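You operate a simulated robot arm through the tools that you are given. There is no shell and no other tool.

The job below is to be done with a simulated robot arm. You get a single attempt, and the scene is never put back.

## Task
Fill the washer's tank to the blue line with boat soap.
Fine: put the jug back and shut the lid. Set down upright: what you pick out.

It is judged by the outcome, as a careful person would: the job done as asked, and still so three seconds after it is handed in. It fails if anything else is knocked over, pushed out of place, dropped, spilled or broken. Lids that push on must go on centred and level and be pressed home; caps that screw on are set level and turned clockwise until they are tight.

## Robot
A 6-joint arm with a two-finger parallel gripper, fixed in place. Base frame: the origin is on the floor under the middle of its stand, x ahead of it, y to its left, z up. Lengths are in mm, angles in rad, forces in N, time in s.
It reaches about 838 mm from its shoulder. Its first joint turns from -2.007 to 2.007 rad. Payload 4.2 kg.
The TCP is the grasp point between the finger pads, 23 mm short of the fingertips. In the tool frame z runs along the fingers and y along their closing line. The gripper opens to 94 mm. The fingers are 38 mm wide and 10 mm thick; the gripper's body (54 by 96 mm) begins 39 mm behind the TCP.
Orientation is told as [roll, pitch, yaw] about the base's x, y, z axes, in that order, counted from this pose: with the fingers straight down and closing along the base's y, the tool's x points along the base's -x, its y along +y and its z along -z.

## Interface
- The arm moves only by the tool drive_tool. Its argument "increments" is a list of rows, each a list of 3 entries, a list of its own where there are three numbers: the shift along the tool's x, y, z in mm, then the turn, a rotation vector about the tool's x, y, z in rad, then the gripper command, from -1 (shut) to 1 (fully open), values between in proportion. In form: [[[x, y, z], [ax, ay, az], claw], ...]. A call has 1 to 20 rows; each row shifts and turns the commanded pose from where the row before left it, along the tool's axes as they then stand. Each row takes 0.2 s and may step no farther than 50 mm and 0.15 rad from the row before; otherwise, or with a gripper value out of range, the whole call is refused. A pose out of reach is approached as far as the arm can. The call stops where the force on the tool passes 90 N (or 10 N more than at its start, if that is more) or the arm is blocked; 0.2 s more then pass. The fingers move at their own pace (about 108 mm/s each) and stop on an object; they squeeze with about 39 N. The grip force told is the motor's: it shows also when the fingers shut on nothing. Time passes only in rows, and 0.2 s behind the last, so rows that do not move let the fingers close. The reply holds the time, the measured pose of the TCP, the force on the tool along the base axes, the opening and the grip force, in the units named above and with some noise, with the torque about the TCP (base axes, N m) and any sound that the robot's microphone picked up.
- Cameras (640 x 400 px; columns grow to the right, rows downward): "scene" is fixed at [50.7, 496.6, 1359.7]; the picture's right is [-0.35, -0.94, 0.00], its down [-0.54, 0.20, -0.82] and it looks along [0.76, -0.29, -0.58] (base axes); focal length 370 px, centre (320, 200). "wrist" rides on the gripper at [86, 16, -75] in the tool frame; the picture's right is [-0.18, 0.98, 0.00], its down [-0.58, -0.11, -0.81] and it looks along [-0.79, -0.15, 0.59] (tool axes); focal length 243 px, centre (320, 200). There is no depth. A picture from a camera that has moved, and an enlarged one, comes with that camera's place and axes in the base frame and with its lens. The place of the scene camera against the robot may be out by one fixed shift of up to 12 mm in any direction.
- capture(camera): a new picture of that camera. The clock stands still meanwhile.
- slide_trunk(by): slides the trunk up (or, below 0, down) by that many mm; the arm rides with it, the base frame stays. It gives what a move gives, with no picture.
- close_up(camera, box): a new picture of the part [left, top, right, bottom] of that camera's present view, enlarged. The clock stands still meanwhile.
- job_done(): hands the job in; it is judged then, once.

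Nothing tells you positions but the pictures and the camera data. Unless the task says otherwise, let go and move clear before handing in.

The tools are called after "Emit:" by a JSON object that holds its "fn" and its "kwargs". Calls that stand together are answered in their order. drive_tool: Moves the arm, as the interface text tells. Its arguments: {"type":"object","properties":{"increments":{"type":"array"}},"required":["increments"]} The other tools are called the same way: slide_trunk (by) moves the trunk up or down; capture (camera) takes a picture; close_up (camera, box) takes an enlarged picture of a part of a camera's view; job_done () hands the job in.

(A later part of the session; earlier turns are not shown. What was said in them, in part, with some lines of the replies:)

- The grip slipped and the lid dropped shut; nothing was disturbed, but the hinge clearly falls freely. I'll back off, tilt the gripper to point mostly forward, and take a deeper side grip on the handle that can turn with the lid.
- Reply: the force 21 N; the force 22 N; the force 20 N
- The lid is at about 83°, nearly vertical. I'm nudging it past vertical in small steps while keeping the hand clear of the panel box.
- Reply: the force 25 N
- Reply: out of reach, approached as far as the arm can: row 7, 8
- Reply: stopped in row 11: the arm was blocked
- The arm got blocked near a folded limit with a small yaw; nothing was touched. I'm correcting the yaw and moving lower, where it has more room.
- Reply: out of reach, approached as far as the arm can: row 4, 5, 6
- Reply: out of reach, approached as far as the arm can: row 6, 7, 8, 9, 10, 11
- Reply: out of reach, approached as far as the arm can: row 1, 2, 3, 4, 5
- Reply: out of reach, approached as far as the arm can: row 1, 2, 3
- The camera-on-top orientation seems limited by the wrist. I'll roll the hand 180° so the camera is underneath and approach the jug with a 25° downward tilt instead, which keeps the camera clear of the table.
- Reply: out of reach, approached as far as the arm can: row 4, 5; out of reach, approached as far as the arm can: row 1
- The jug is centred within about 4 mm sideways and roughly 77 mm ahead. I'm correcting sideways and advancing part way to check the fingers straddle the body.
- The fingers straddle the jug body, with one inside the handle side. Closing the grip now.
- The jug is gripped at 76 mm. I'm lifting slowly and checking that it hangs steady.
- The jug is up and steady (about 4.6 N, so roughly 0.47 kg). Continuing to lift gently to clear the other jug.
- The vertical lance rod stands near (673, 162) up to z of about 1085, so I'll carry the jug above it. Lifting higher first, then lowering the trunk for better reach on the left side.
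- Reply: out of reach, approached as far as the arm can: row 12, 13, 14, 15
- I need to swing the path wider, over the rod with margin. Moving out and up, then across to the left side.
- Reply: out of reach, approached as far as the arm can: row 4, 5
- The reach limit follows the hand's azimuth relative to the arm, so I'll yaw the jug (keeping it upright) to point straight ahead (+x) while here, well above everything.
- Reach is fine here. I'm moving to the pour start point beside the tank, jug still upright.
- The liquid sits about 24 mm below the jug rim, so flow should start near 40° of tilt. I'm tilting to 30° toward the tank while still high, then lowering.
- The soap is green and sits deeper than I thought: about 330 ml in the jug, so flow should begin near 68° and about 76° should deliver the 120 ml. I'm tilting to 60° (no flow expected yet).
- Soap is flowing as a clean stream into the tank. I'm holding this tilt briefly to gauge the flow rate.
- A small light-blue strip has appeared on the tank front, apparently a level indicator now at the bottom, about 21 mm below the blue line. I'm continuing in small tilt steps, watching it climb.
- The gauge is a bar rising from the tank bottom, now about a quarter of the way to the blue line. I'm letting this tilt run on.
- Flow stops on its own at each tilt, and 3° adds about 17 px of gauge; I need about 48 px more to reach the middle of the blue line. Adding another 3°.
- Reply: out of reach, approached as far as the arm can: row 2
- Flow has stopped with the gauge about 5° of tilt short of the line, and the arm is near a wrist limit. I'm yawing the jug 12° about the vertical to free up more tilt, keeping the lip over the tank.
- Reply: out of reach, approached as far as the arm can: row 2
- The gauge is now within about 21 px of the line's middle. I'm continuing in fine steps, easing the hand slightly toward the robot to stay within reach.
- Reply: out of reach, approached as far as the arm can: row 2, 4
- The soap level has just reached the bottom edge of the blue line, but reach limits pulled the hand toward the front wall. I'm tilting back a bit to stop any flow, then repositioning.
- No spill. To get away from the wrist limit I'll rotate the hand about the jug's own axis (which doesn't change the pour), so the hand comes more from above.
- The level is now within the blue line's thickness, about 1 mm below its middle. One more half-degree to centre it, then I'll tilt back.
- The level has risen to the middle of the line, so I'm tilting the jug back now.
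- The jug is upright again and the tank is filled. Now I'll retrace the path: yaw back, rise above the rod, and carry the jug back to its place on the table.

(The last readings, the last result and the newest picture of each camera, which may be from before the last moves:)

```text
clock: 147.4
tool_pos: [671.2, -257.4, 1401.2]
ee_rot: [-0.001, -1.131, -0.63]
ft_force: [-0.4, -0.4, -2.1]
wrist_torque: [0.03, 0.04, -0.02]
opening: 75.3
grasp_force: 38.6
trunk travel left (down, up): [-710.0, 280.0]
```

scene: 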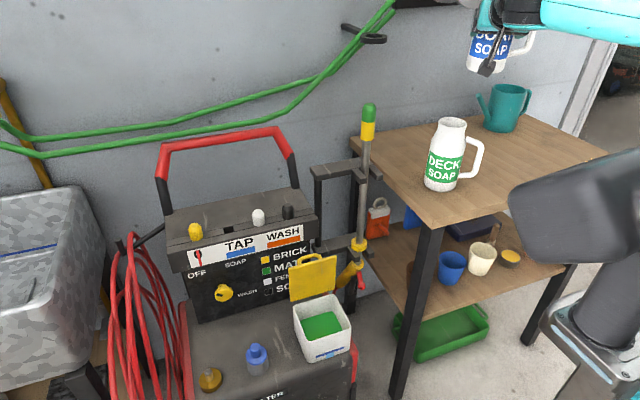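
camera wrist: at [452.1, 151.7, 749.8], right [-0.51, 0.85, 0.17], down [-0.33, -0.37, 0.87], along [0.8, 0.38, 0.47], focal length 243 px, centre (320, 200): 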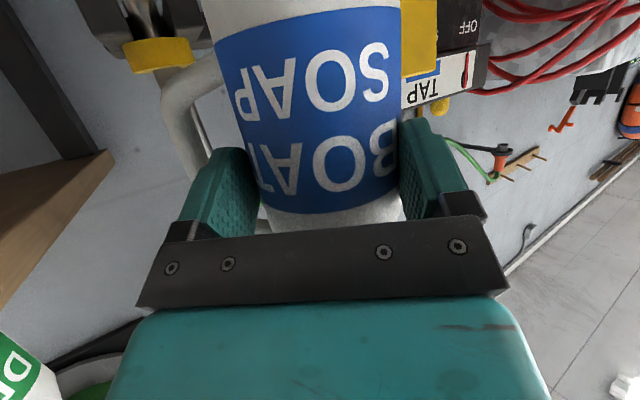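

Emit:
{"fn": "drive_tool", "kwargs": {"increments": [[[10, 0, 4.65], [0, 0, 0], -1], [[19.9, 0, 9.3], [0, 0, 0], -1], [[19.9, 0, 9.3], [0, 0, 0], -1], [[19.9, 0, 9.3], [0, 0, 0], -1], [[19.9, 0, 9.3], [0, 0, 0], -1], [[19.9, 0, 9.3], [0, 0, 0], -1], [[19.9, 0, 9.3], [0, 0, 0], -1], [[19.9, 0, 9.3], [0, 0, 0], -1], [[19.9, 0, 9.3], [0, 0, 0], -1], [[19.9, 0, 9.3], [0, 0, 0], -1], [[19.9, 0, 9.3], [0, 0, 0], -1], [[19.9, 0, 9.3], [0, 0, 0], -1], [[19.9, 0, 9.3], [0, 0, 0], -1], [[19.9, 0, 9.3], [0, 0, 0], -1], [[19.9, 0, 9.3], [0, 0, 0], -1], [[19.9, 0, 9.3], [0, 0, 0], -1], [[19.9, 0, 9.3], [0, 0, 0], -1], [[19.9, 0, 9.3], [0, 0, 0], -1], [[10, 0, 4.65], [0, 0, 0], -1], [[0, 0, 0], [0, 0, 0], -1]]}}

Emit:
{"fn": "close_up", "kwargs": {"camera": "scene", "box": [420, 60, 600, 200]}}

```text
clock: 151.6
tool_pos: [671.3, -256.8, 1003.3]
ee_rot: [0.0, -1.132, -0.633]
ft_force: [-0.3, -0.2, -1.8]
wrist_torque: [0.03, 0.03, 0.0]
opening: 75.1
grasp_force: 38.9
trunk travel left (down, up): [-710.0, 280.0]
```

```text
2.86 times, centred on (510, 130) of scene
camera zoom: at [50.7, 496.6, 1359.7], right [-0.35, -0.94, 0.0], down [-0.54, 0.2, -0.82], along [0.76, -0.29, -0.58], focal length 1056 px, centre (-223, 400)
```

zoom: 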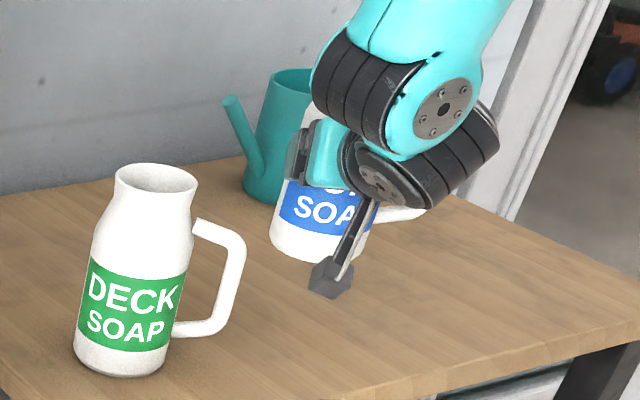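

Emit:
{"fn": "drive_tool", "kwargs": {"increments": [[[18.6, -0.9, 7.4], [0, 0, 0], -1], [[18.1, 0, 8.5], [0, 0, 0], -1], [[13.6, 0, 6.4], [0, 0, 0], -1], [[7.2, 0, 3.4], [0, 0, 0], -1], [[0, 0, 0], [0, 0, 0], -1]]}}

Emit:
{"fn": "close_up", "kwargs": {"camera": "scene", "box": [440, 90, 560, 190]}}

```text
clock: 152.8
tool_pos: [668.6, -257.9, 941.2]
ee_rot: [0.0, -1.131, -0.629]
ft_force: [0.3, 0.7, -1.8]
wrist_torque: [0.08, 0.04, -0.01]
opening: 75.2
grasp_force: 38.5
trunk travel left (down, up): [-710.0, 280.0]
```

```text
4.00 times, centred on (500, 140) of scene
camera zoom: at [50.7, 496.6, 1359.7], right [-0.35, -0.94, 0.0], down [-0.54, 0.2, -0.82], along [0.76, -0.29, -0.58], focal length 1478 px, centre (-400, 440)
```

zoom: 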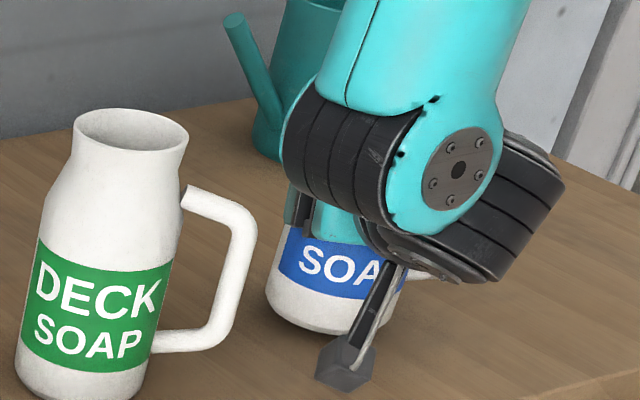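

Emit:
{"fn": "drive_tool", "kwargs": {"increments": [[[1.81, 0, 0.85], [0, 0, 0], -1], [[1.81, 0, 0.85], [0, 0, 0], -1], [[1.81, 0, 0.85], [0, 0, 0], -1], [[0, 0, 0], [0, 0, 0], -1]]}}

```text
clock: 153.8
tool_pos: [668.3, -258.2, 935.4]
ee_rot: [-0.001, -1.131, -0.629]
ft_force: [-1.1, 0.7, -3.2]
wrist_torque: [0.08, 0.08, 0.0]
opening: 75.1
grasp_force: 38.5
trunk travel left (down, up): [-710.0, 280.0]
```

Emit:
{"fn": "drive_tool", "kwargs": {"increments": [[[1.36, 0, 0.64], [0, 0, 0], -1], [[0.9, 0, 0.42], [0, 0, 0], -1], [[0, 0, 0], [0, 0, 0], -1]]}}

```text
clock: 154.6
tool_pos: [668.1, -257.5, 933.6]
ee_rot: [0.0, -1.133, -0.63]
ft_force: [0.6, -0.6, -2.3]
wrist_torque: [0.06, 0.06, -0.03]
opening: 75.3
grasp_force: 39.1
trunk travel left (down, up): [-710.0, 280.0]
```

Emit:
{"fn": "drive_tool", "kwargs": {"increments": [[[0.9, 0, 0.42], [0, 0, 0], -1], [[0.9, 0, 0.42], [0, 0, 0], -1], [[0, 0, 0], [0, 0, 0], -1]]}}

Emit:
{"fn": "close_up", "kwargs": {"camera": "scene", "box": [480, 130, 540, 180]}}

```text
clock: 155.4
tool_pos: [668.5, -257.4, 932.1]
ee_rot: [-0.004, -1.134, -0.628]
ft_force: [-3.7, 1.8, 11.3]
wrist_torque: [-0.46, 0.31, -0.13]
opening: 74.9
grasp_force: 39.0
trunk travel left (down, up): [-710.0, 280.0]
```

```text
8.00 times, centred on (510, 155) of scene
camera zoom: at [50.7, 496.6, 1359.7], right [-0.35, -0.94, 0.0], down [-0.54, 0.2, -0.82], along [0.76, -0.29, -0.58], focal length 2957 px, centre (-1200, 560)
```

zoom: 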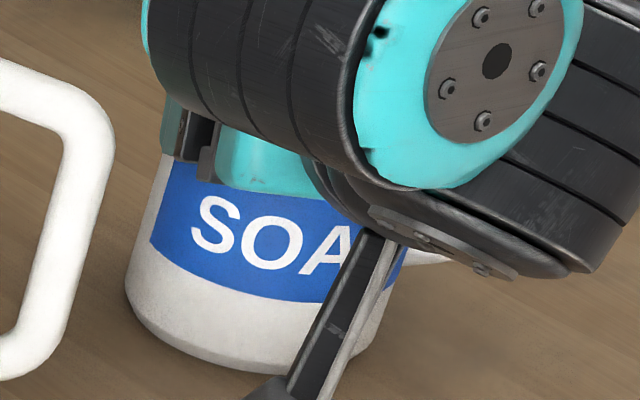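

The jug is down on the table at its original spot. Easing off the pressure and opening the fingers.

Emit:
{"fn": "drive_tool", "kwargs": {"increments": [[[-0.5, 0, -0.2], [0, 0, 0], -1], [[0, 0, 0], [0, 0, 0], 0.68], [[0, 0, 0], [0, 0, 0], 0.8], [[0, 0, 0], [0, 0, 0], 1], [[0, 0, 0], [0, 0, 0], 1]]}}

Emit:
{"fn": "capture", "kwargs": {"camera": "wrist"}}

Emit:
{"fn": "close_up", "kwargs": {"camera": "scene", "box": [440, 90, 560, 190]}}

```text
clock: 156.6
tool_pos: [668.3, -257.6, 931.9]
ee_rot: [0.0, -1.131, -0.63]
ft_force: [0.0, 1.2, 0.3]
wrist_torque: [-0.02, -0.03, 0.0]
opening: 93.9
grasp_force: 0.1
trunk travel left (down, up): [-710.0, 280.0]
```

```text
taken
camera wrist: at [594.8, -182.5, 883.4], right [0.64, 0.75, 0.17], down [-0.45, 0.2, 0.87], along [0.62, -0.63, 0.47], focal length 243 px, centre (320, 200)
```

wrist: 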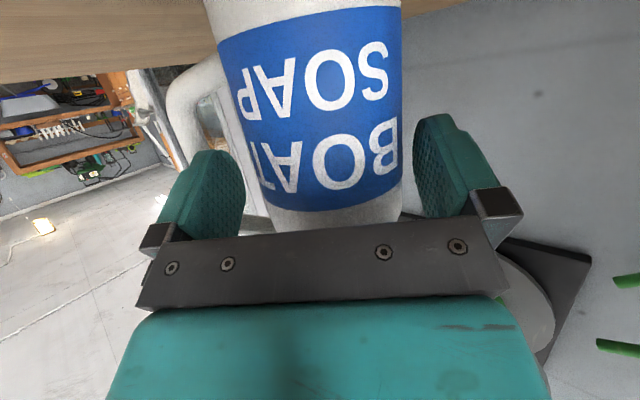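

```text
4.00 times, centred on (500, 140) of scene
camera zoom: at [50.7, 496.6, 1359.7], right [-0.35, -0.94, 0.0], down [-0.54, 0.2, -0.82], along [0.76, -0.29, -0.58], focal length 1478 px, centre (-400, 440)
```

zoom: 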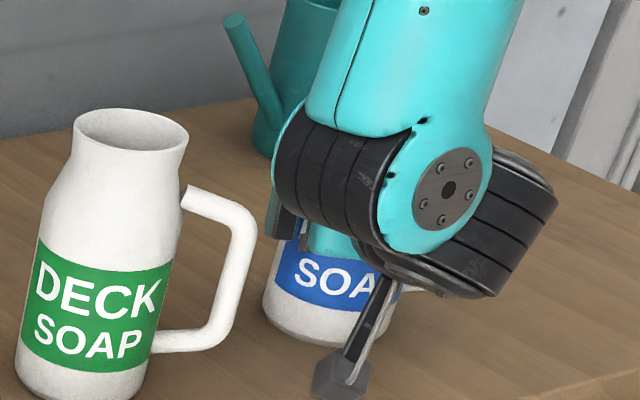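

The jug stands on its own. Backing straight out the way I came in, then up.

Emit:
{"fn": "drive_tool", "kwargs": {"increments": [[[4.2, 0, -9], [0, 0, 0], 1], [[6.6, 0, -14], [0, 0, 0], 1], [[6.6, 0, -14], [0, 0, 0], 1], [[6.6, 0, -14], [0, 0, 0], 1], [[0, 0, 0], [0, 0, 0], 1]]}}

Emit:
{"fn": "capture", "kwargs": {"camera": "wrist"}}

Emit:
{"fn": "close_up", "kwargs": {"camera": "scene", "box": [440, 90, 560, 190]}}

```text
clock: 157.8
tool_pos: [623.6, -224.0, 931.7]
ee_rot: [0.0, -1.133, -0.631]
ft_force: [0.4, -1.5, -0.9]
wrist_torque: [0.01, 0.02, 0.03]
opening: 94.2
grasp_force: 0.0
trunk travel left (down, up): [-710.0, 280.0]
```

```text
taken
camera wrist: at [549.1, -148.8, 883.1], right [0.64, 0.75, 0.17], down [-0.45, 0.2, 0.87], along [0.62, -0.63, 0.47], focal length 243 px, centre (320, 200)
```

wrist: 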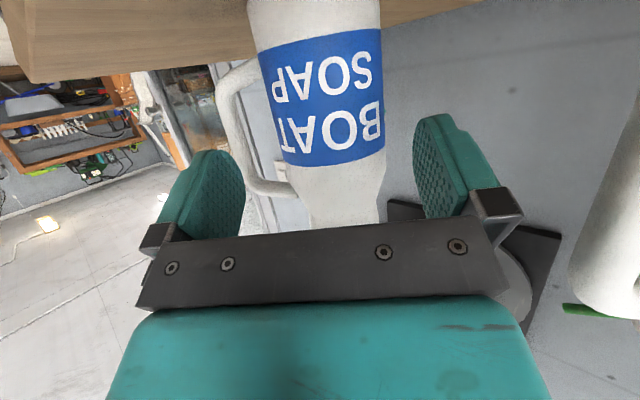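

```text
4.00 times, centred on (500, 140) of scene
camera zoom: at [50.7, 496.6, 1359.7], right [-0.35, -0.94, 0.0], down [-0.54, 0.2, -0.82], along [0.76, -0.29, -0.58], focal length 1478 px, centre (-400, 440)
```

zoom: 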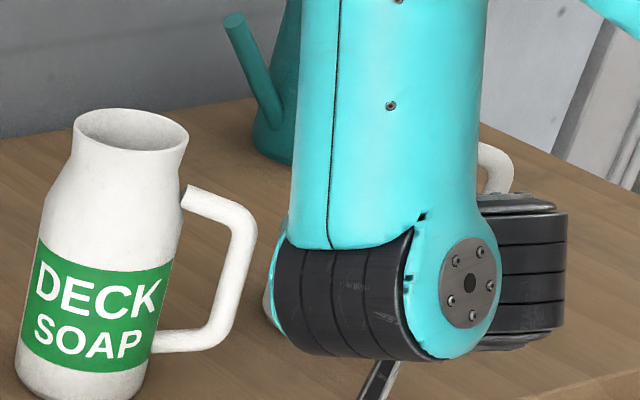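

Emit:
{"fn": "slide_trunk", "kwargs": {"by": 200}}

Emit:
{"fn": "capture", "kwargs": {"camera": "scene"}}

```text
clock: 160.0
tool_pos: [623.1, -222.9, 1132.6]
ee_rot: [-0.002, -1.129, -0.632]
ft_force: [-0.6, 0.0, 0.1]
wrist_torque: [0.02, -0.02, 0.02]
opening: 94.0
grasp_force: 0.0
trunk travel left (down, up): [-910.0, 80.0]
```

```text
taken
```

scene: 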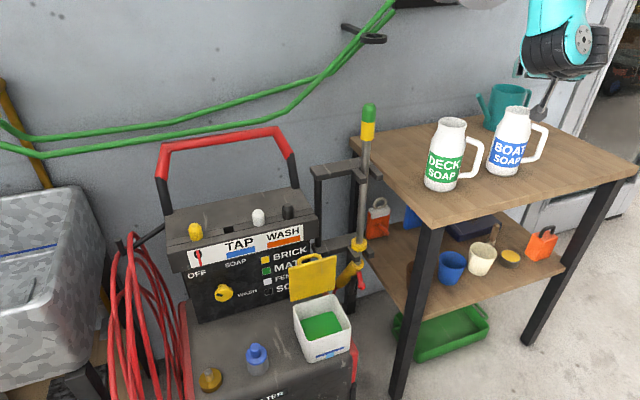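

Both jugs stand as they were at the start. Next I'll close the lid: moving the empty hand back over to the left, above the rod.

Emit:
{"fn": "drive_tool", "kwargs": {"increments": [[[-17.3, 28.6, -8.4], [0, 0, 0], 1], [[-17.3, 28.6, -8.4], [0, 0, 0], 1], [[-17.3, 28.6, -8.4], [0, 0, 0], 1], [[-17.3, 28.6, -8.4], [0, 0, 0], 1], [[0, 0, 0], [-0.1145, 0, -0.0536], 1], [[0, 0, 0], [-0.1145, 0, -0.0536], 1], [[0, 0, 0], [-0.1145, 0, -0.0536], 1], [[0, 0, 0], [-0.1145, 0, -0.0536], 1], [[0, 0, 0], [-0.1145, 0, -0.0536], 1], [[0, 0, 0], [0, 0, 0], 1]]}}

```text
clock: 162.2
tool_pos: [689.2, -132.4, 1207.9]
ee_rot: [0.0, -1.132, 0.0]
ft_force: [-0.3, -0.2, 0.7]
wrist_torque: [-0.04, 0.02, 0.01]
opening: 94.0
grasp_force: 0.0
trunk travel left (down, up): [-910.0, 80.0]
```

Emit:
{"fn": "drive_tool", "kwargs": {"increments": [[[1.9, 39.3, -4], [0, 0, 0], 1], [[1.9, 39.3, -4], [0, 0, 0], 1], [[1.9, 39.3, -4], [0, 0, 0], 1], [[1.9, 39.3, -4], [0, 0, 0], 1], [[1.9, 39.3, -4], [0, 0, 0], 1], [[1.9, 39.3, -4], [0, 0, 0], 1], [[1.9, 39.3, -4], [0, 0, 0], 1], [[1.9, 39.3, -4], [0, 0, 0], 1], [[1.9, 39.3, -4], [0, 0, 0], 1], [[1.9, 39.3, -4], [0, 0, 0], 1], [[1.9, 39.3, -4], [0, 0, 0], 1], [[0, 0, 0], [0, 0, 0], 1]]}}

Emit:
{"fn": "capture", "kwargs": {"camera": "scene"}}

```text
clock: 164.8
tool_pos: [640.8, 300.2, 1209.3]
ee_rot: [0.003, -1.131, 0.0]
ft_force: [0.0, -1.3, 0.4]
wrist_torque: [-0.01, 0.0, 0.03]
opening: 93.8
grasp_force: 0.1
trunk travel left (down, up): [-910.0, 80.0]
```

```text
taken
```

scene: 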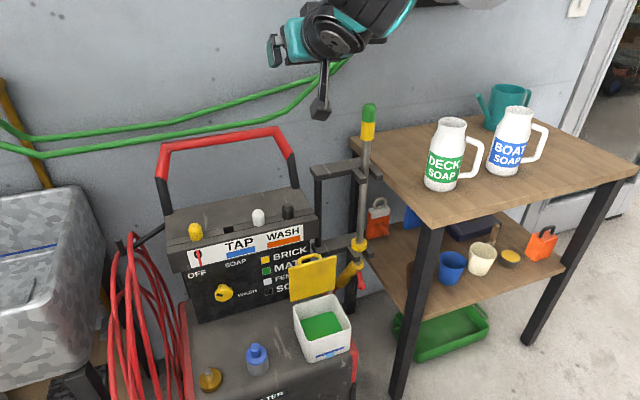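

Emit:
{"fn": "drive_tool", "kwargs": {"increments": [[[0, 0, 0], [0, 0.131, 0], 1], [[0, 0, 0], [0, 0.131, 0], 1], [[0, 0, 0], [0, 0.131, 0], 1], [[0, 0, 0], [0, 0.131, 0], 1], [[0, 0, 0], [0, 0.131, 0], 1], [[0, 0, 0], [0, 0.131, 0], 1], [[0, 0, 0], [0, 0, 0], 1]]}}

Emit:
{"fn": "close_up", "kwargs": {"camera": "scene", "box": [275, 240, 365, 370]}}

Emit:
{"fn": "close_up", "kwargs": {"camera": "scene", "box": [312, 335, 352, 365]}}

Emit:
{"fn": "close_up", "kwargs": {"camera": "scene", "box": [280, 245, 350, 290]}}

```text
clock: 166.4
tool_pos: [639.9, 301.3, 1209.7]
ee_rot: [0.001, -0.345, 0.002]
ft_force: [0.0, -0.2, 0.0]
wrist_torque: [-0.01, 0.0, -0.02]
opening: 93.9
grasp_force: 0.0
trunk travel left (down, up): [-910.0, 80.0]
```

```text
3.08 times, centred on (320, 305) of scene
camera zoom: at [50.7, 496.6, 1359.7], right [-0.35, -0.94, 0.0], down [-0.54, 0.2, -0.82], along [0.76, -0.29, -0.58], focal length 1137 px, centre (320, -123)
```

zoom: 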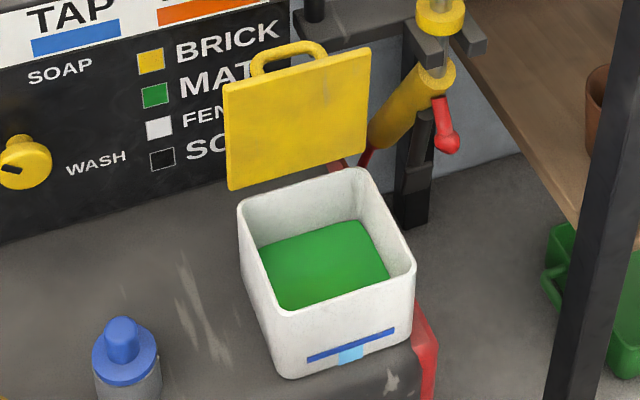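

```text
13.33 times, centred on (332, 350) of scene
camera zoom: at [50.7, 496.6, 1359.7], right [-0.35, -0.94, 0.0], down [-0.54, 0.2, -0.82], along [0.76, -0.29, -0.58], focal length 4928 px, centre (160, -1800)
```

zoom: 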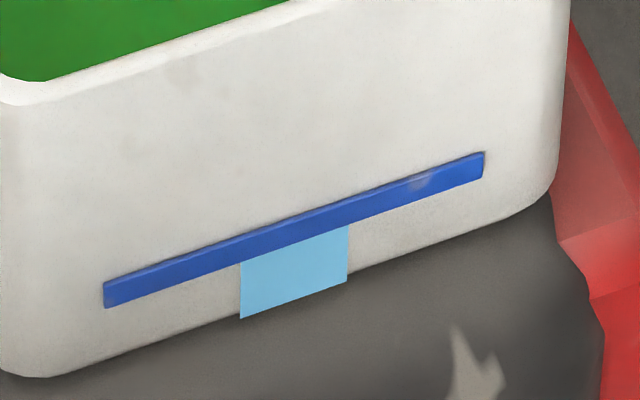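

```text
8.89 times, centred on (315, 268) of scene
camera zoom: at [50.7, 496.6, 1359.7], right [-0.35, -0.94, 0.0], down [-0.54, 0.2, -0.82], along [0.76, -0.29, -0.58], focal length 3285 px, centre (364, -400)
```

zoom: 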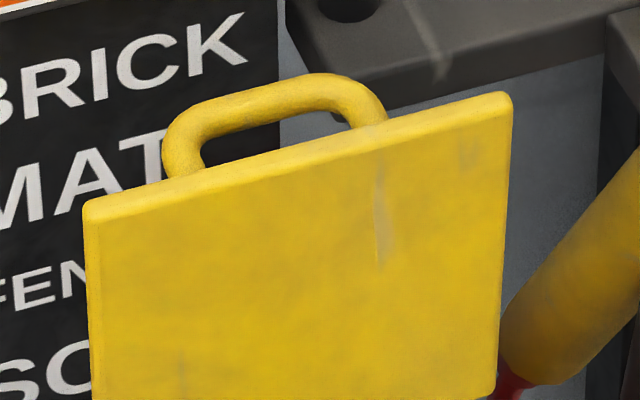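

Emit:
{"fn": "slide_trunk", "kwargs": {"by": -260}}

Emit:
{"fn": "capture", "kwargs": {"camera": "wrist"}}

```text
clock: 169.1
tool_pos: [640.3, 301.4, 949.0]
ee_rot: [0.0, -0.345, -0.002]
ft_force: [1.3, -0.5, -0.2]
wrist_torque: [-0.05, -0.02, 0.02]
opening: 94.0
grasp_force: 0.1
trunk travel left (down, up): [-650.0, 340.0]
```

```text
taken
camera wrist: at [534.6, 317.8, 987.8], right [0.17, 0.98, 0.06], down [0.27, -0.11, 0.96], along [0.95, -0.15, -0.29], focal length 243 px, centre (320, 200)
```

wrist: 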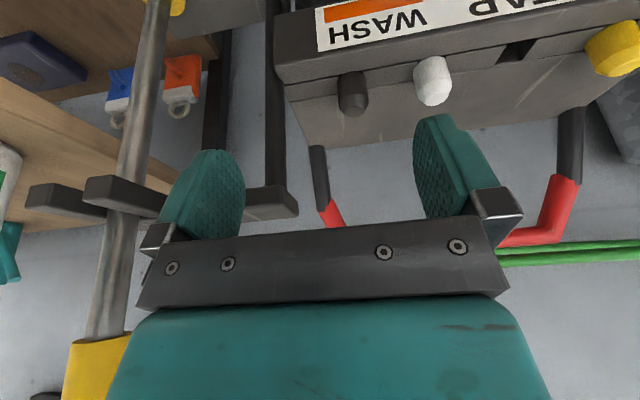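

Emit:
{"fn": "drive_tool", "kwargs": {"increments": [[[4.3, 0.6, 19.7], [0, 0, 0], 1], [[4.3, 0.6, 19.7], [0, 0, 0], 1], [[4.3, 0.6, 19.7], [0, 0, 0], 1], [[4.3, 0.6, 19.7], [0, 0, 0], 1], [[4.3, 0.6, 19.7], [0, 0, 0], 1], [[6.8, 0, 18.8], [0, 0, 0], 1], [[6.8, 0, 18.8], [0, 0, 0], 1], [[0, 0, 0], [0, 0, 0], 1]]}}

Emit:
{"fn": "capture", "kwargs": {"camera": "wrist"}}

Emit:
{"fn": "close_up", "kwargs": {"camera": "scene", "box": [260, 200, 380, 320]}}

```text
clock: 170.9
tool_pos: [652.9, 303.9, 809.6]
ee_rot: [0.001, -0.345, 0.0]
ft_force: [-0.6, 0.1, 0.9]
wrist_torque: [-0.03, -0.04, -0.01]
opening: 93.8
grasp_force: 0.1
trunk travel left (down, up): [-650.0, 340.0]
```

```text
taken
camera wrist: at [547.1, 320.7, 847.7], right [0.17, 0.98, 0.06], down [0.27, -0.11, 0.96], along [0.95, -0.15, -0.29], focal length 243 px, centre (320, 200)
```

wrist: 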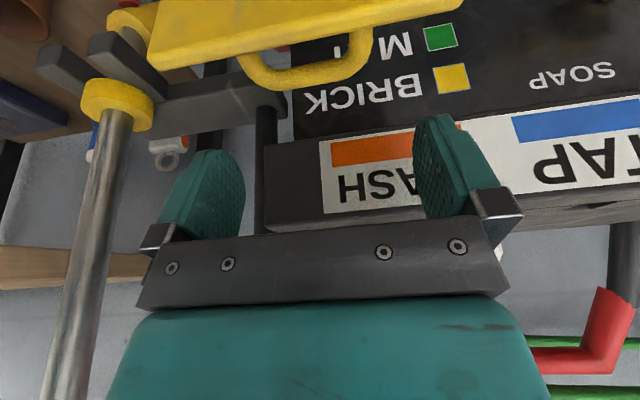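

```text
3.33 times, centred on (320, 260) of scene
camera zoom: at [50.7, 496.6, 1359.7], right [-0.35, -0.94, 0.0], down [-0.54, 0.2, -0.82], along [0.76, -0.29, -0.58], focal length 1232 px, centre (320, 0)
```

zoom: 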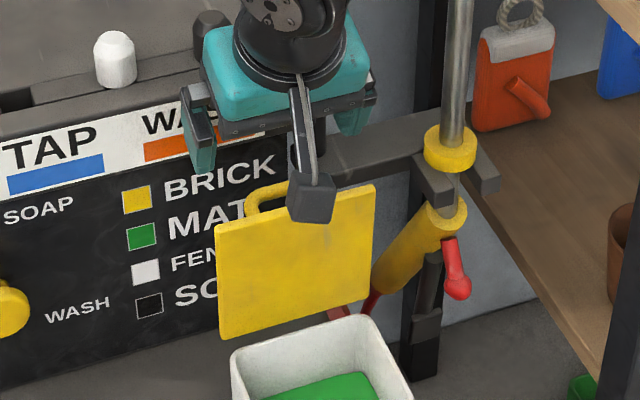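

Emit:
{"fn": "drive_tool", "kwargs": {"increments": [[[6.8, 0, 18.8], [0, 0, 0], 1], [[6.8, 0, 18.8], [0, 0, 0], 1], [[0, 0, 0], [0, 0, 0], 1]]}}

Emit:
{"fn": "capture", "kwargs": {"camera": "wrist"}}

```text
clock: 171.7
tool_pos: [653.2, 304.8, 768.6]
ee_rot: [0.001, -0.349, 0.002]
ft_force: [0.3, 0.3, -0.2]
wrist_torque: [-0.03, -0.05, 0.0]
opening: 94.1
grasp_force: 0.2
trunk travel left (down, up): [-650.0, 340.0]
```

```text
taken
camera wrist: at [547.1, 320.6, 807.7], right [0.17, 0.98, 0.06], down [0.27, -0.11, 0.96], along [0.95, -0.15, -0.29], focal length 243 px, centre (320, 200)
```

wrist: 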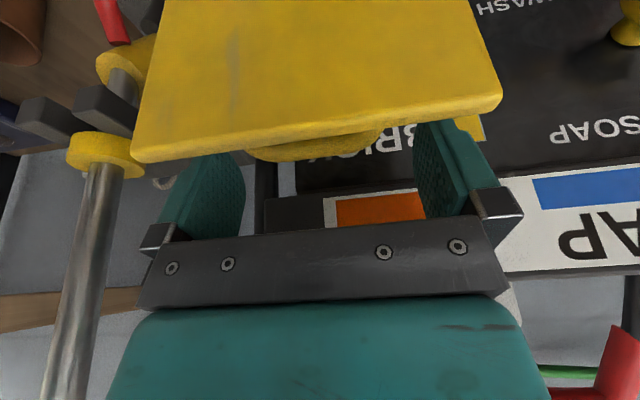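

Emit:
{"fn": "drive_tool", "kwargs": {"increments": [[[3.4, -0.3, 9.4], [0, 0, 0], 1], [[3.4, 0, 9.4], [0, 0, 0], 1], [[0, 0, 0], [0, 0, 0], 1], [[0, 0, 0], [0, 0, 0], 0.5], [[0, 0, 0], [0, 0, 0], -1], [[0, 0, 0], [0, 0, 0], -1]]}}

Emit:
{"fn": "capture", "kwargs": {"camera": "wrist"}}

Emit:
{"fn": "close_up", "kwargs": {"camera": "scene", "box": [260, 220, 380, 320]}}

```text
clock: 173.1
tool_pos: [653.0, 303.8, 748.8]
ee_rot: [0.001, -0.346, 0.003]
ft_force: [-0.2, -0.1, 0.4]
wrist_torque: [0.29, -0.1, 0.0]
opening: 57.9
grasp_force: 38.8
trunk travel left (down, up): [-650.0, 340.0]
```

```text
taken
camera wrist: at [547.3, 320.7, 788.1], right [0.17, 0.98, 0.06], down [0.27, -0.11, 0.96], along [0.95, -0.15, -0.29], focal length 243 px, centre (320, 200)
```

wrist: 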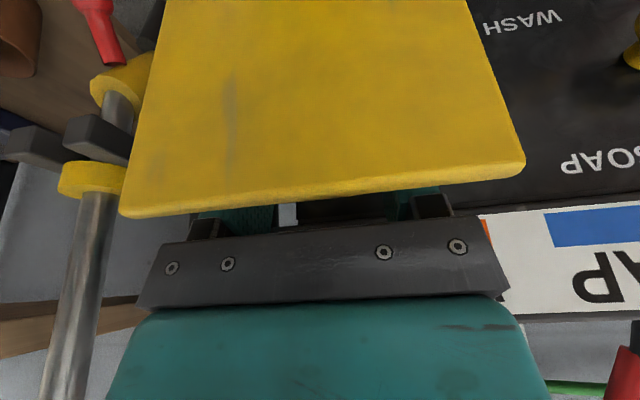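

```text
4.00 times, centred on (320, 270) of scene
camera zoom: at [50.7, 496.6, 1359.7], right [-0.35, -0.94, 0.0], down [-0.54, 0.2, -0.82], along [0.76, -0.29, -0.58], focal length 1478 px, centre (320, -80)
```

zoom: 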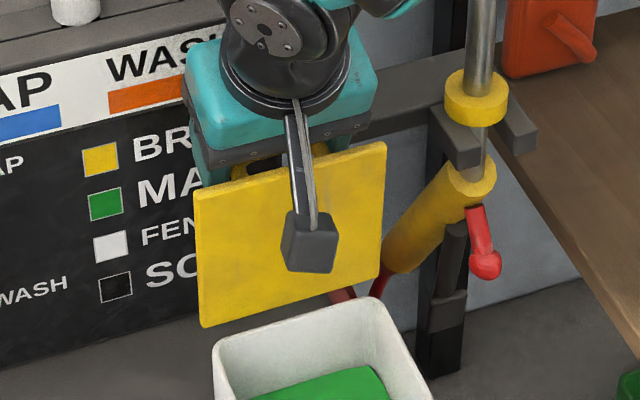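

The handle is gripped again (57.9 mm). I'm lowering the lid along its arc, turning the gripper with it.

Emit:
{"fn": "drive_tool", "kwargs": {"increments": [[[6.95, 0, -5.48], [0, -0.0438, 0], -1], [[7.06, 0, -5.16], [0, -0.0438, 0], -1], [[7.18, 0, -4.96], [0, -0.0438, 0], -1], [[7.5, 0, -4.66], [0, -0.0438, 0], -1], [[7.55, 0, -4.32], [0, -0.0438, 0], -1]]}}

Emit:
{"fn": "capture", "kwargs": {"camera": "wrist"}}

Emit:
{"fn": "close_up", "kwargs": {"camera": "scene", "box": [260, 220, 380, 340]}}

```text
clock: 174.3
tool_pos: [611.4, 304.4, 754.4]
ee_rot: [-0.001, -0.563, 0.002]
ft_force: [9.5, 2.5, -0.3]
wrist_torque: [-0.14, -0.91, -0.22]
opening: 58.0
grasp_force: 39.2
trunk travel left (down, up): [-650.0, 340.0]
```

```text
taken
camera wrist: at [498.2, 320.7, 770.8], right [0.15, 0.98, 0.1], down [0.06, -0.11, 0.99], along [0.99, -0.15, -0.08], focal length 243 px, centre (320, 200)
```

wrist: 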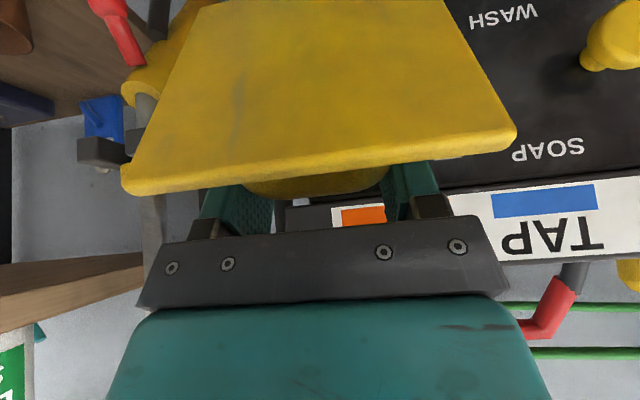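

```text
3.33 times, centred on (320, 280) of scene
camera zoom: at [50.7, 496.6, 1359.7], right [-0.35, -0.94, 0.0], down [-0.54, 0.2, -0.82], along [0.76, -0.29, -0.58], focal length 1232 px, centre (320, -67)
```

zoom: 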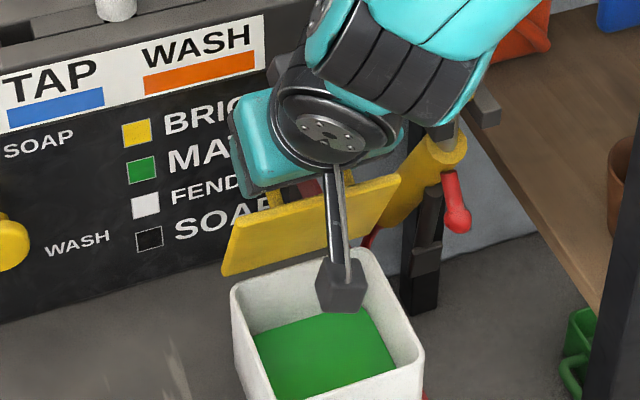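

Emit:
{"fn": "drive_tool", "kwargs": {"increments": [[[7.75, 0, -4.21], [0, -0.0438, 0], -1], [[7.93, 0, -3.83], [0, -0.0438, 0], -1], [[7.96, 0, -3.57], [0, -0.0438, 0], -1], [[8.16, 0, -3.17], [0, -0.0438, 0], -1], [[8.2, 0, -3.02], [0, -0.0438, 0], -1]]}}

Emit:
{"fn": "capture", "kwargs": {"camera": "wrist"}}

Emit:
{"fn": "close_up", "kwargs": {"camera": "scene", "box": [260, 220, 380, 340]}}

```text
clock: 175.5
tool_pos: [568.7, 304.1, 746.9]
ee_rot: [-0.002, -0.784, 0.002]
ft_force: [14.9, 1.9, -6.3]
wrist_torque: [-0.07, -1.12, -0.05]
opening: 58.2
grasp_force: 38.7
trunk travel left (down, up): [-650.0, 340.0]
```

```text
taken
camera wrist: at [455.0, 320.7, 735.5], right [0.13, 0.98, 0.13], down [-0.16, -0.11, 0.98], along [0.98, -0.15, 0.14], focal length 243 px, centre (320, 200)
```

wrist: 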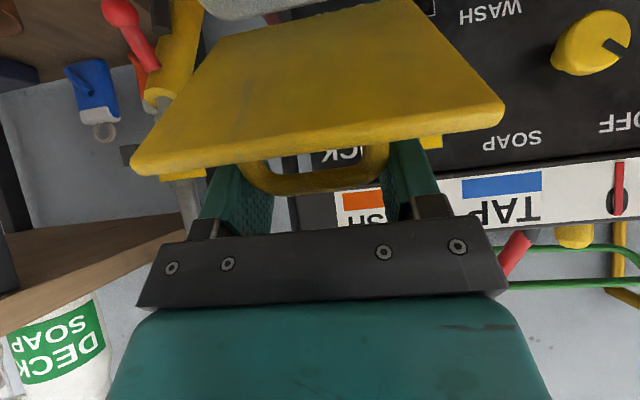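

```text
3.33 times, centred on (320, 280) of scene
camera zoom: at [50.7, 496.6, 1359.7], right [-0.35, -0.94, 0.0], down [-0.54, 0.2, -0.82], along [0.76, -0.29, -0.58], focal length 1232 px, centre (320, -67)
```

zoom: 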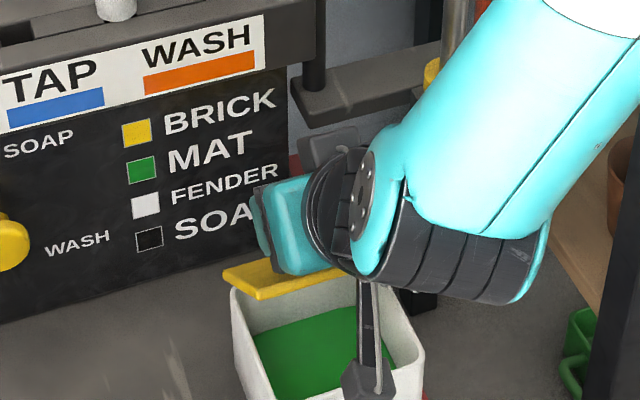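

Emit:
{"fn": "drive_tool", "kwargs": {"increments": [[[7.9, 0, -2.2], [0, -0.0438, 0], -1], [[8.3, 0, -2.1], [0, -0.0438, 0], -1], [[8.41, 0, -2.08], [0, -0.0438, 0], -1], [[8.68, 0, -1.77], [0, -0.0438, 0], -1], [[8.58, 0, -1.42], [0, -0.0438, 0], -1]]}}

Emit:
{"fn": "capture", "kwargs": {"camera": "wrist"}}

Emit:
{"fn": "close_up", "kwargs": {"camera": "scene", "box": [260, 240, 380, 360]}}

```text
clock: 176.7
tool_pos: [534.2, 304.7, 718.8]
ee_rot: [0.004, -1.003, -0.002]
ft_force: [16.8, 5.0, -2.1]
wrist_torque: [0.25, -1.0, 0.08]
opening: 58.5
grasp_force: 39.0
trunk travel left (down, up): [-650.0, 340.0]
```

```text
taken
camera wrist: at [425.2, 320.8, 684.9], right [0.1, 0.98, 0.16], down [-0.37, -0.11, 0.92], along [0.93, -0.15, 0.35], focal length 243 px, centre (320, 200)
```

wrist: 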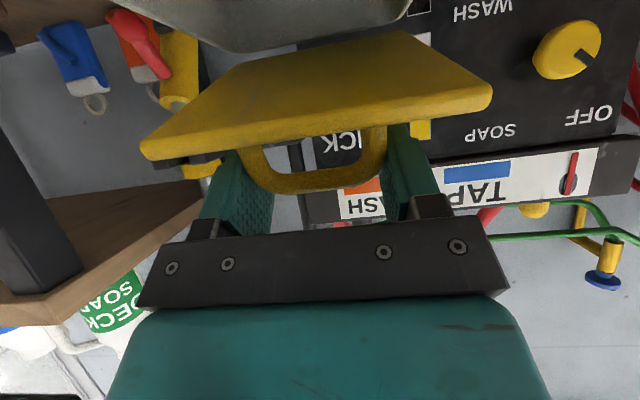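

```text
3.33 times, centred on (320, 300) of scene
camera zoom: at [50.7, 496.6, 1359.7], right [-0.35, -0.94, 0.0], down [-0.54, 0.2, -0.82], along [0.76, -0.29, -0.58], focal length 1232 px, centre (320, -133)
```

zoom: 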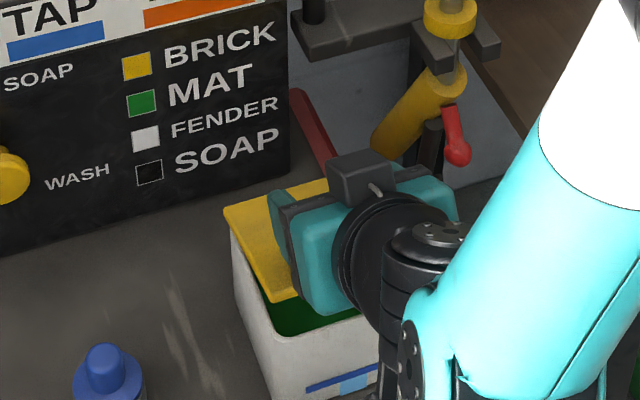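

Emit:
{"fn": "drive_tool", "kwargs": {"increments": [[[8.8, 0, -0.9], [0, -0.0438, 0], -1], [[8.65, 0, -0.6], [0, -0.0438, 0], -1], [[8.82, 0, -0.4], [0, -0.0438, 0], -1], [[8.2, 0, -0.23], [0, -0.0438, 0], -1]]}}

Emit:
{"fn": "capture", "kwargs": {"camera": "wrist"}}

Emit:
{"fn": "close_up", "kwargs": {"camera": "scene", "box": [260, 260, 380, 370]}}

```text
clock: 177.7
tool_pos: [515.5, 304.6, 690.6]
ee_rot: [0.004, -1.179, -0.002]
ft_force: [18.7, 9.2, 3.4]
wrist_torque: [0.23, -1.02, 0.1]
opening: 58.5
grasp_force: 39.4
trunk travel left (down, up): [-650.0, 340.0]
```

```text
taken
camera wrist: at [414.1, 320.8, 637.6], right [0.07, 0.98, 0.17], down [-0.52, -0.11, 0.85], along [0.85, -0.15, 0.51], focal length 243 px, centre (320, 200)
```

wrist: 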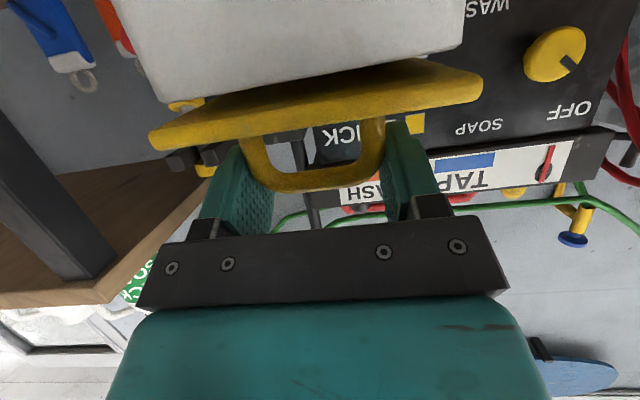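

```text
3.64 times, centred on (320, 315) of scene
camera zoom: at [50.7, 496.6, 1359.7], right [-0.35, -0.94, 0.0], down [-0.54, 0.2, -0.82], along [0.76, -0.29, -0.58], focal length 1344 px, centre (320, -218)
```

zoom: 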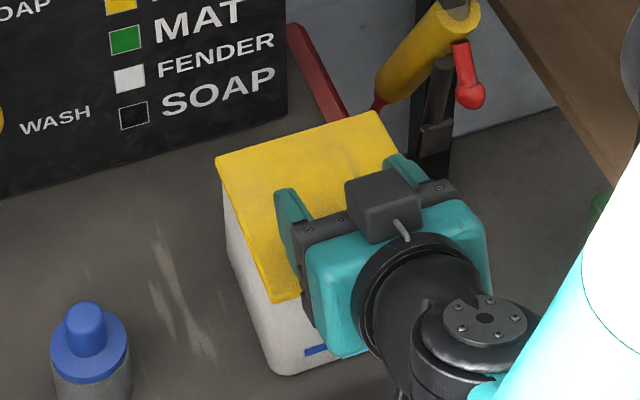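

Emit:
{"fn": "drive_tool", "kwargs": {"increments": [[[2.1, 0, 0.3], [0, -0.01, 0], -1], [[2.1, 0, 0.3], [0, -0.01, 0], -1], [[2.1, 0, 0.3], [0, -0.01, 0], -1], [[0, 0, 0], [0, 0, 0], -1]]}}

Emit:
{"fn": "capture", "kwargs": {"camera": "wrist"}}

```text
clock: 178.7
tool_pos: [513.3, 304.1, 687.0]
ee_rot: [0.006, -1.209, -0.006]
ft_force: [3.7, 1.7, 25.2]
wrist_torque: [0.22, 0.77, -0.19]
opening: 58.3
grasp_force: 38.8
trunk travel left (down, up): [-650.0, 340.0]
```

```text
taken
camera wrist: at [413.9, 321.0, 629.4], right [0.06, 0.98, 0.17], down [-0.55, -0.11, 0.83], along [0.83, -0.15, 0.53], focal length 243 px, centre (320, 200)
```

wrist: 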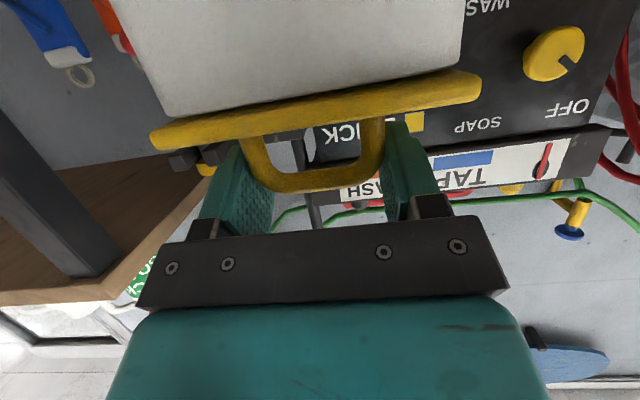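

The lid has met the tank (25 N resistance). Opening the fingers to release and checking that it sits flat.

Emit:
{"fn": "drive_tool", "kwargs": {"increments": [[[-1.5, 0, 0], [0, 0, 0], -1], [[0, 0, 0], [0, 0, 0], 0.6], [[0, 0, 0], [0, 0, 0], 1], [[0, 0, 0], [0, 0, 0], 1]]}}

Emit:
{"fn": "capture", "kwargs": {"camera": "wrist"}}

Emit:
{"fn": "close_up", "kwargs": {"camera": "scene", "box": [260, 260, 380, 370]}}

```text
clock: 179.7
tool_pos: [514.4, 304.9, 685.3]
ee_rot: [0.0, -1.207, 0.0]
ft_force: [0.2, -0.4, -0.1]
wrist_torque: [0.01, 0.03, 0.03]
opening: 94.0
grasp_force: 0.0
trunk travel left (down, up): [-650.0, 340.0]
```

```text
taken
camera wrist: at [414.6, 320.5, 629.5], right [0.06, 0.98, 0.17], down [-0.55, -0.11, 0.83], along [0.83, -0.15, 0.53], focal length 243 px, centre (320, 200)
```

wrist: 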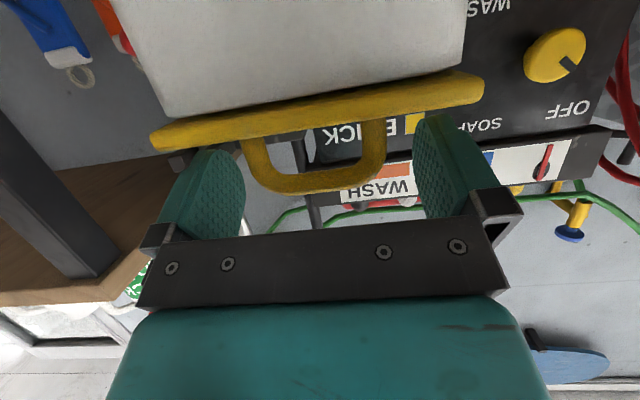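

```text
3.64 times, centred on (320, 315) of scene
camera zoom: at [50.7, 496.6, 1359.7], right [-0.35, -0.94, 0.0], down [-0.54, 0.2, -0.82], along [0.76, -0.29, -0.58], focal length 1344 px, centre (320, -218)
```

zoom: 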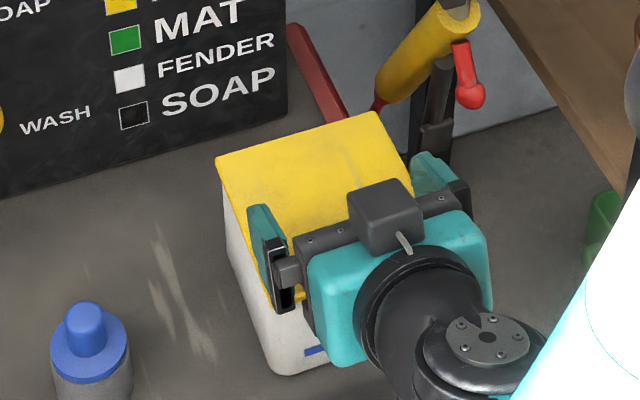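

Emit:
{"fn": "drive_tool", "kwargs": {"increments": [[[4, 0, -10.5], [0, 0, 0], 1], [[8, 0, -21], [0, 0, 0], 1], [[8, 0, -21], [0, 0, 0], 1], [[8, 0, -21], [0, 0, 0], 1], [[0, 0, 0], [0, 0, 0], 1]]}}

Emit:
{"fn": "close_up", "kwargs": {"camera": "scene", "box": [260, 260, 380, 370]}}

Emit:
{"fn": "capture", "kwargs": {"camera": "wrist"}}

```text
clock: 180.9
tool_pos: [433.9, 305.3, 685.9]
ee_rot: [0.004, -1.208, -0.002]
ft_force: [-0.1, -0.3, -0.2]
wrist_torque: [0.01, 0.0, 0.01]
opening: 93.7
grasp_force: 0.0
trunk travel left (down, up): [-650.0, 340.0]
```

```text
3.64 times, centred on (320, 315) of scene
camera zoom: at [50.7, 496.6, 1359.7], right [-0.35, -0.94, 0.0], down [-0.54, 0.2, -0.82], along [0.76, -0.29, -0.58], focal length 1344 px, centre (320, -218)
```

zoom: 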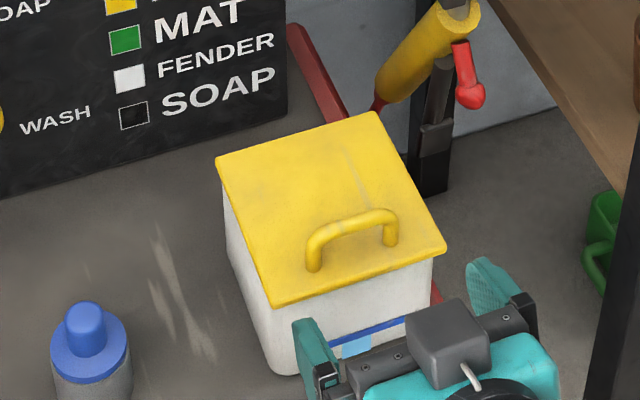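

```text
taken
camera wrist: at [335.0, 320.7, 629.4], right [0.06, 0.98, 0.17], down [-0.55, -0.11, 0.83], along [0.83, -0.15, 0.53], focal length 243 px, centre (320, 200)
```

wrist: 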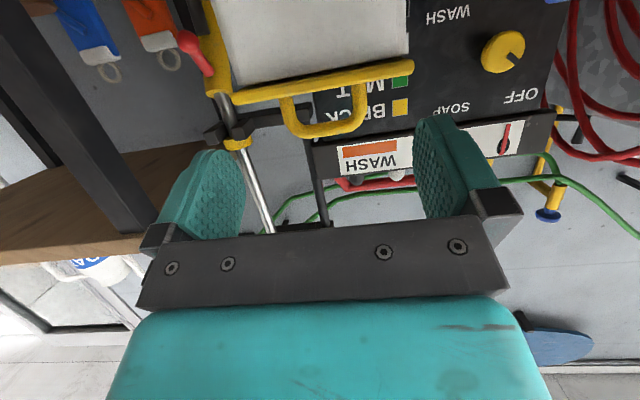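

The lid is shut with its corners exactly where they were at the start. I'll take a level look at the gauge against the blue line before leaving.

Emit:
{"fn": "drive_tool", "kwargs": {"increments": [[[0, 0, 0], [0, 0.1375, 0], 1], [[0, 0, 0], [0, 0.1375, 0], 1], [[0, 0, 0], [0, 0.1375, 0], 1], [[0, 0, 0], [0, 0.1375, 0], 1], [[11, -6, 17], [0, 0, 0], 1], [[11, -6, 17], [0, 0, 0], 1], [[0, 0, 0], [0, 0, 0], 1]]}}

Emit:
{"fn": "capture", "kwargs": {"camera": "wrist"}}

Emit:
{"fn": "close_up", "kwargs": {"camera": "wrist", "box": [250, 30, 430, 150]}}

```text
clock: 182.5
tool_pos: [439.8, 292.0, 646.2]
ee_rot: [0.002, -0.657, 0.0]
ft_force: [0.3, 1.0, 0.1]
wrist_torque: [0.03, 0.04, -0.02]
opening: 93.9
grasp_force: 0.1
trunk travel left (down, up): [-650.0, 340.0]
```

```text
taken
camera wrist: at [325.4, 308.1, 649.9], right [0.14, 0.98, 0.11], down [-0.03, -0.11, 0.99], along [0.99, -0.15, 0.02], focal length 243 px, centre (320, 200)
```

wrist: 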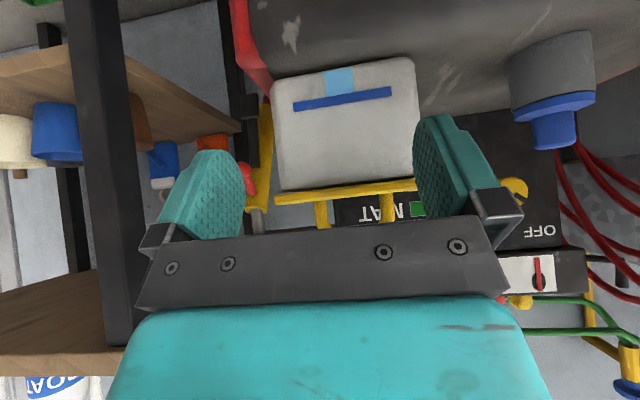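

```text
3.33 times, centred on (340, 90) of wrist
camera zoom: at [325.4, 308.1, 649.9], right [0.14, 0.98, 0.11], down [-0.03, -0.11, 0.99], along [0.99, -0.15, 0.02], focal length 809 px, centre (253, 567)
```

zoom: 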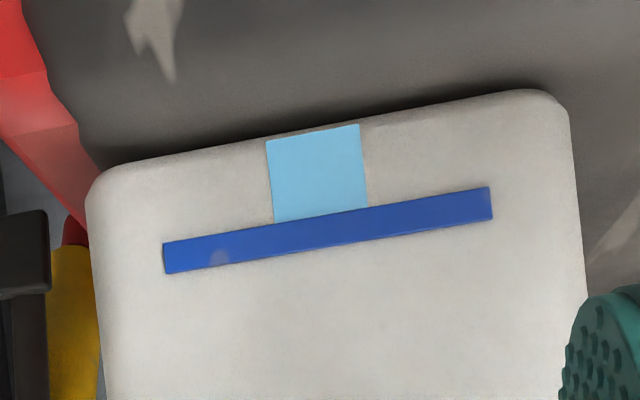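

The level bar rises right to the blue line and does not show above it, and the lid sits flat. Now moving the arm clear and taking a final look.

Emit:
{"fn": "drive_tool", "kwargs": {"increments": [[[-24.4, 0, -31.7], [0, 0, 0], 1], [[-24.4, 0, -31.7], [0, 0, 0], 1], [[-24.4, 0, -31.7], [0, 0, 0], 1], [[-24.4, 0, -31.7], [0, 0, 0], 1], [[-24.4, 0, -31.7], [0, 0, 0], 1], [[0, 0, 0], [0, 0, 0], 1]]}}

Emit:
{"fn": "capture", "kwargs": {"camera": "scene"}}

Emit:
{"fn": "close_up", "kwargs": {"camera": "scene", "box": [420, 80, 580, 200]}}

Emit:
{"fn": "close_up", "kwargs": {"camera": "scene", "box": [160, 200, 370, 390]}}

```text
clock: 183.9
tool_pos: [450.6, 278.3, 833.1]
ee_rot: [-0.037, -0.654, -0.008]
ft_force: [0.4, -0.2, -0.3]
wrist_torque: [0.03, 0.0, 0.02]
opening: 93.9
grasp_force: 0.2
trunk travel left (down, up): [-650.0, 340.0]
```

```text
taken
```

scene: 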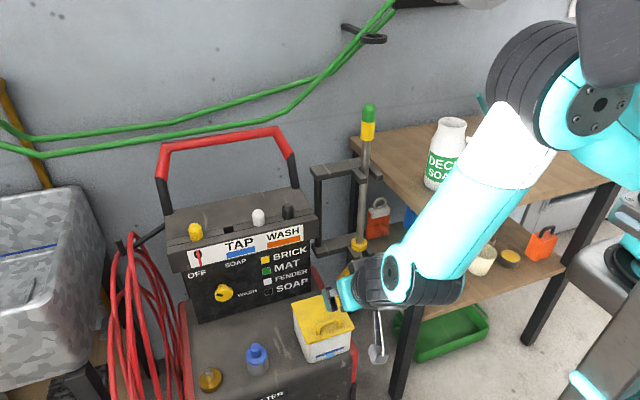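

```text
3.33 times, centred on (500, 140) of scene
camera zoom: at [50.7, 496.6, 1359.7], right [-0.35, -0.94, 0.0], down [-0.54, 0.2, -0.82], along [0.76, -0.29, -0.58], focal length 1232 px, centre (-280, 400)
```

zoom: 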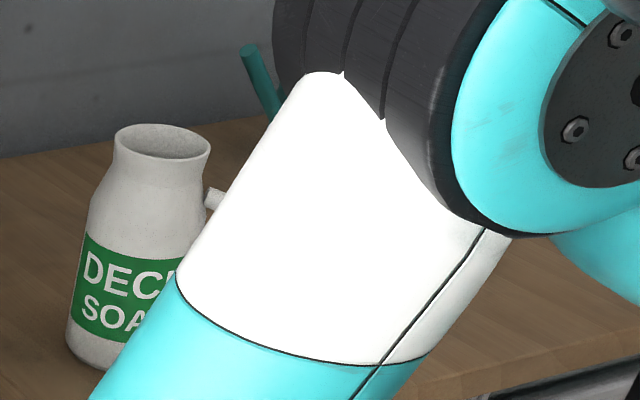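

```text
2.11 times, centred on (265, 295) of scene
camera zoom: at [50.7, 496.6, 1359.7], right [-0.35, -0.94, 0.0], down [-0.54, 0.2, -0.82], along [0.76, -0.29, -0.58], focal length 778 px, centre (436, 0)
```

zoom: 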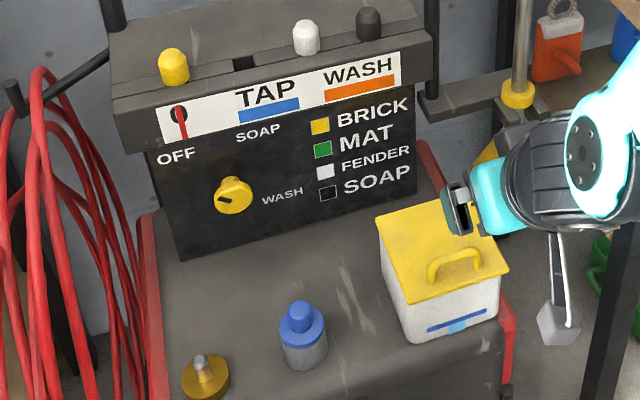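

Emit:
{"fn": "slide_trunk", "kwargs": {"by": 300}}

Emit:
{"fn": "capture", "kwargs": {"camera": "scene"}}

Emit:
{"fn": "close_up", "kwargs": {"camera": "scene", "box": [420, 80, 580, 200]}}

Emit:
{"fn": "close_up", "kwargs": {"camera": "scene", "box": [260, 260, 380, 370]}}

```text
clock: 186.9
tool_pos: [452.1, 277.4, 1134.2]
ee_rot: [-0.032, -0.654, -0.013]
ft_force: [-0.3, 0.6, 0.4]
wrist_torque: [0.02, 0.0, -0.01]
opening: 93.9
grasp_force: 0.0
trunk travel left (down, up): [-950.0, 40.0]
```

```text
taken
```

scene: 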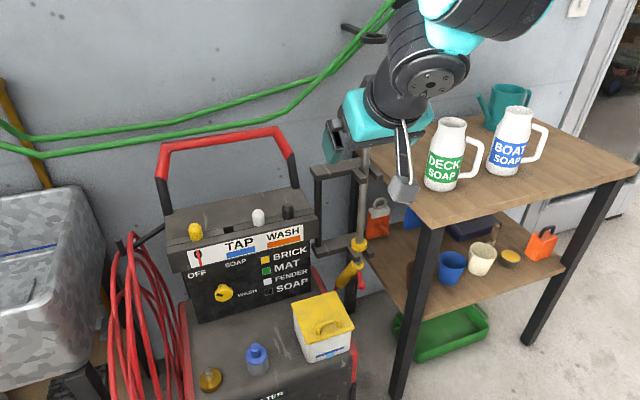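

```text
3.33 times, centred on (500, 140) of scene
camera zoom: at [50.7, 496.6, 1359.7], right [-0.35, -0.94, 0.0], down [-0.54, 0.2, -0.82], along [0.76, -0.29, -0.58], focal length 1232 px, centre (-280, 400)
```

zoom: 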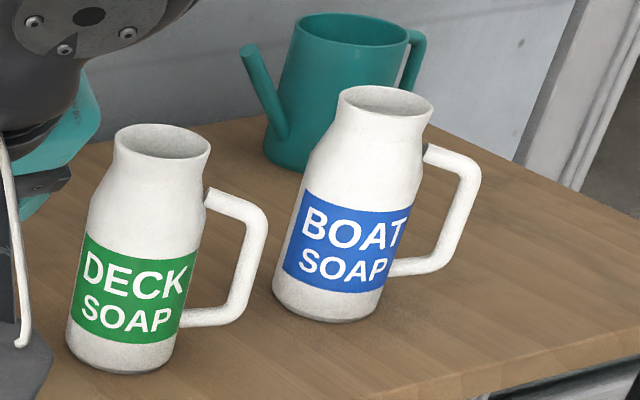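

```text
3.64 times, centred on (320, 315) of scene
camera zoom: at [50.7, 496.6, 1359.7], right [-0.35, -0.94, 0.0], down [-0.54, 0.2, -0.82], along [0.76, -0.29, -0.58], focal length 1344 px, centre (320, -218)
```

zoom: 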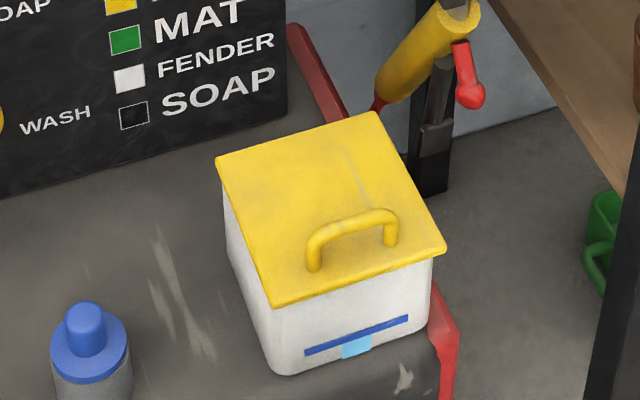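

The boat soap jug is upright in its original spot, the deck soap jug and watering can haven't moved, and nothing has spilled. The tank is filled to the blue line, the lid is shut flat and the arm is clear, so I'm handing the job in.

Emit:
{"fn": "job_done", "kwargs": {}}

```text
The job is handed in.
```

I filled the washer's tank with boat soap to the blue line, shut the lid flat, and put the jug back upright in its original spot.

- **Level:** The tank's level bar rises to the blue line and doesn't show above it. The line hides the top of the bar, so I judged the exact height from the soap surface inside the tank. That puts it at about the middle of the line, within a millimetre or two.
- **Lid:** My first try at opening it slipped when it was partly up, and it dropped shut on the then-empty tank. I saw no damage. When I closed it at the end I lowered it by its handle, and it sits where it started.
- **Everything else:** I saw no spills, and nothing else looked moved in the final pictures.
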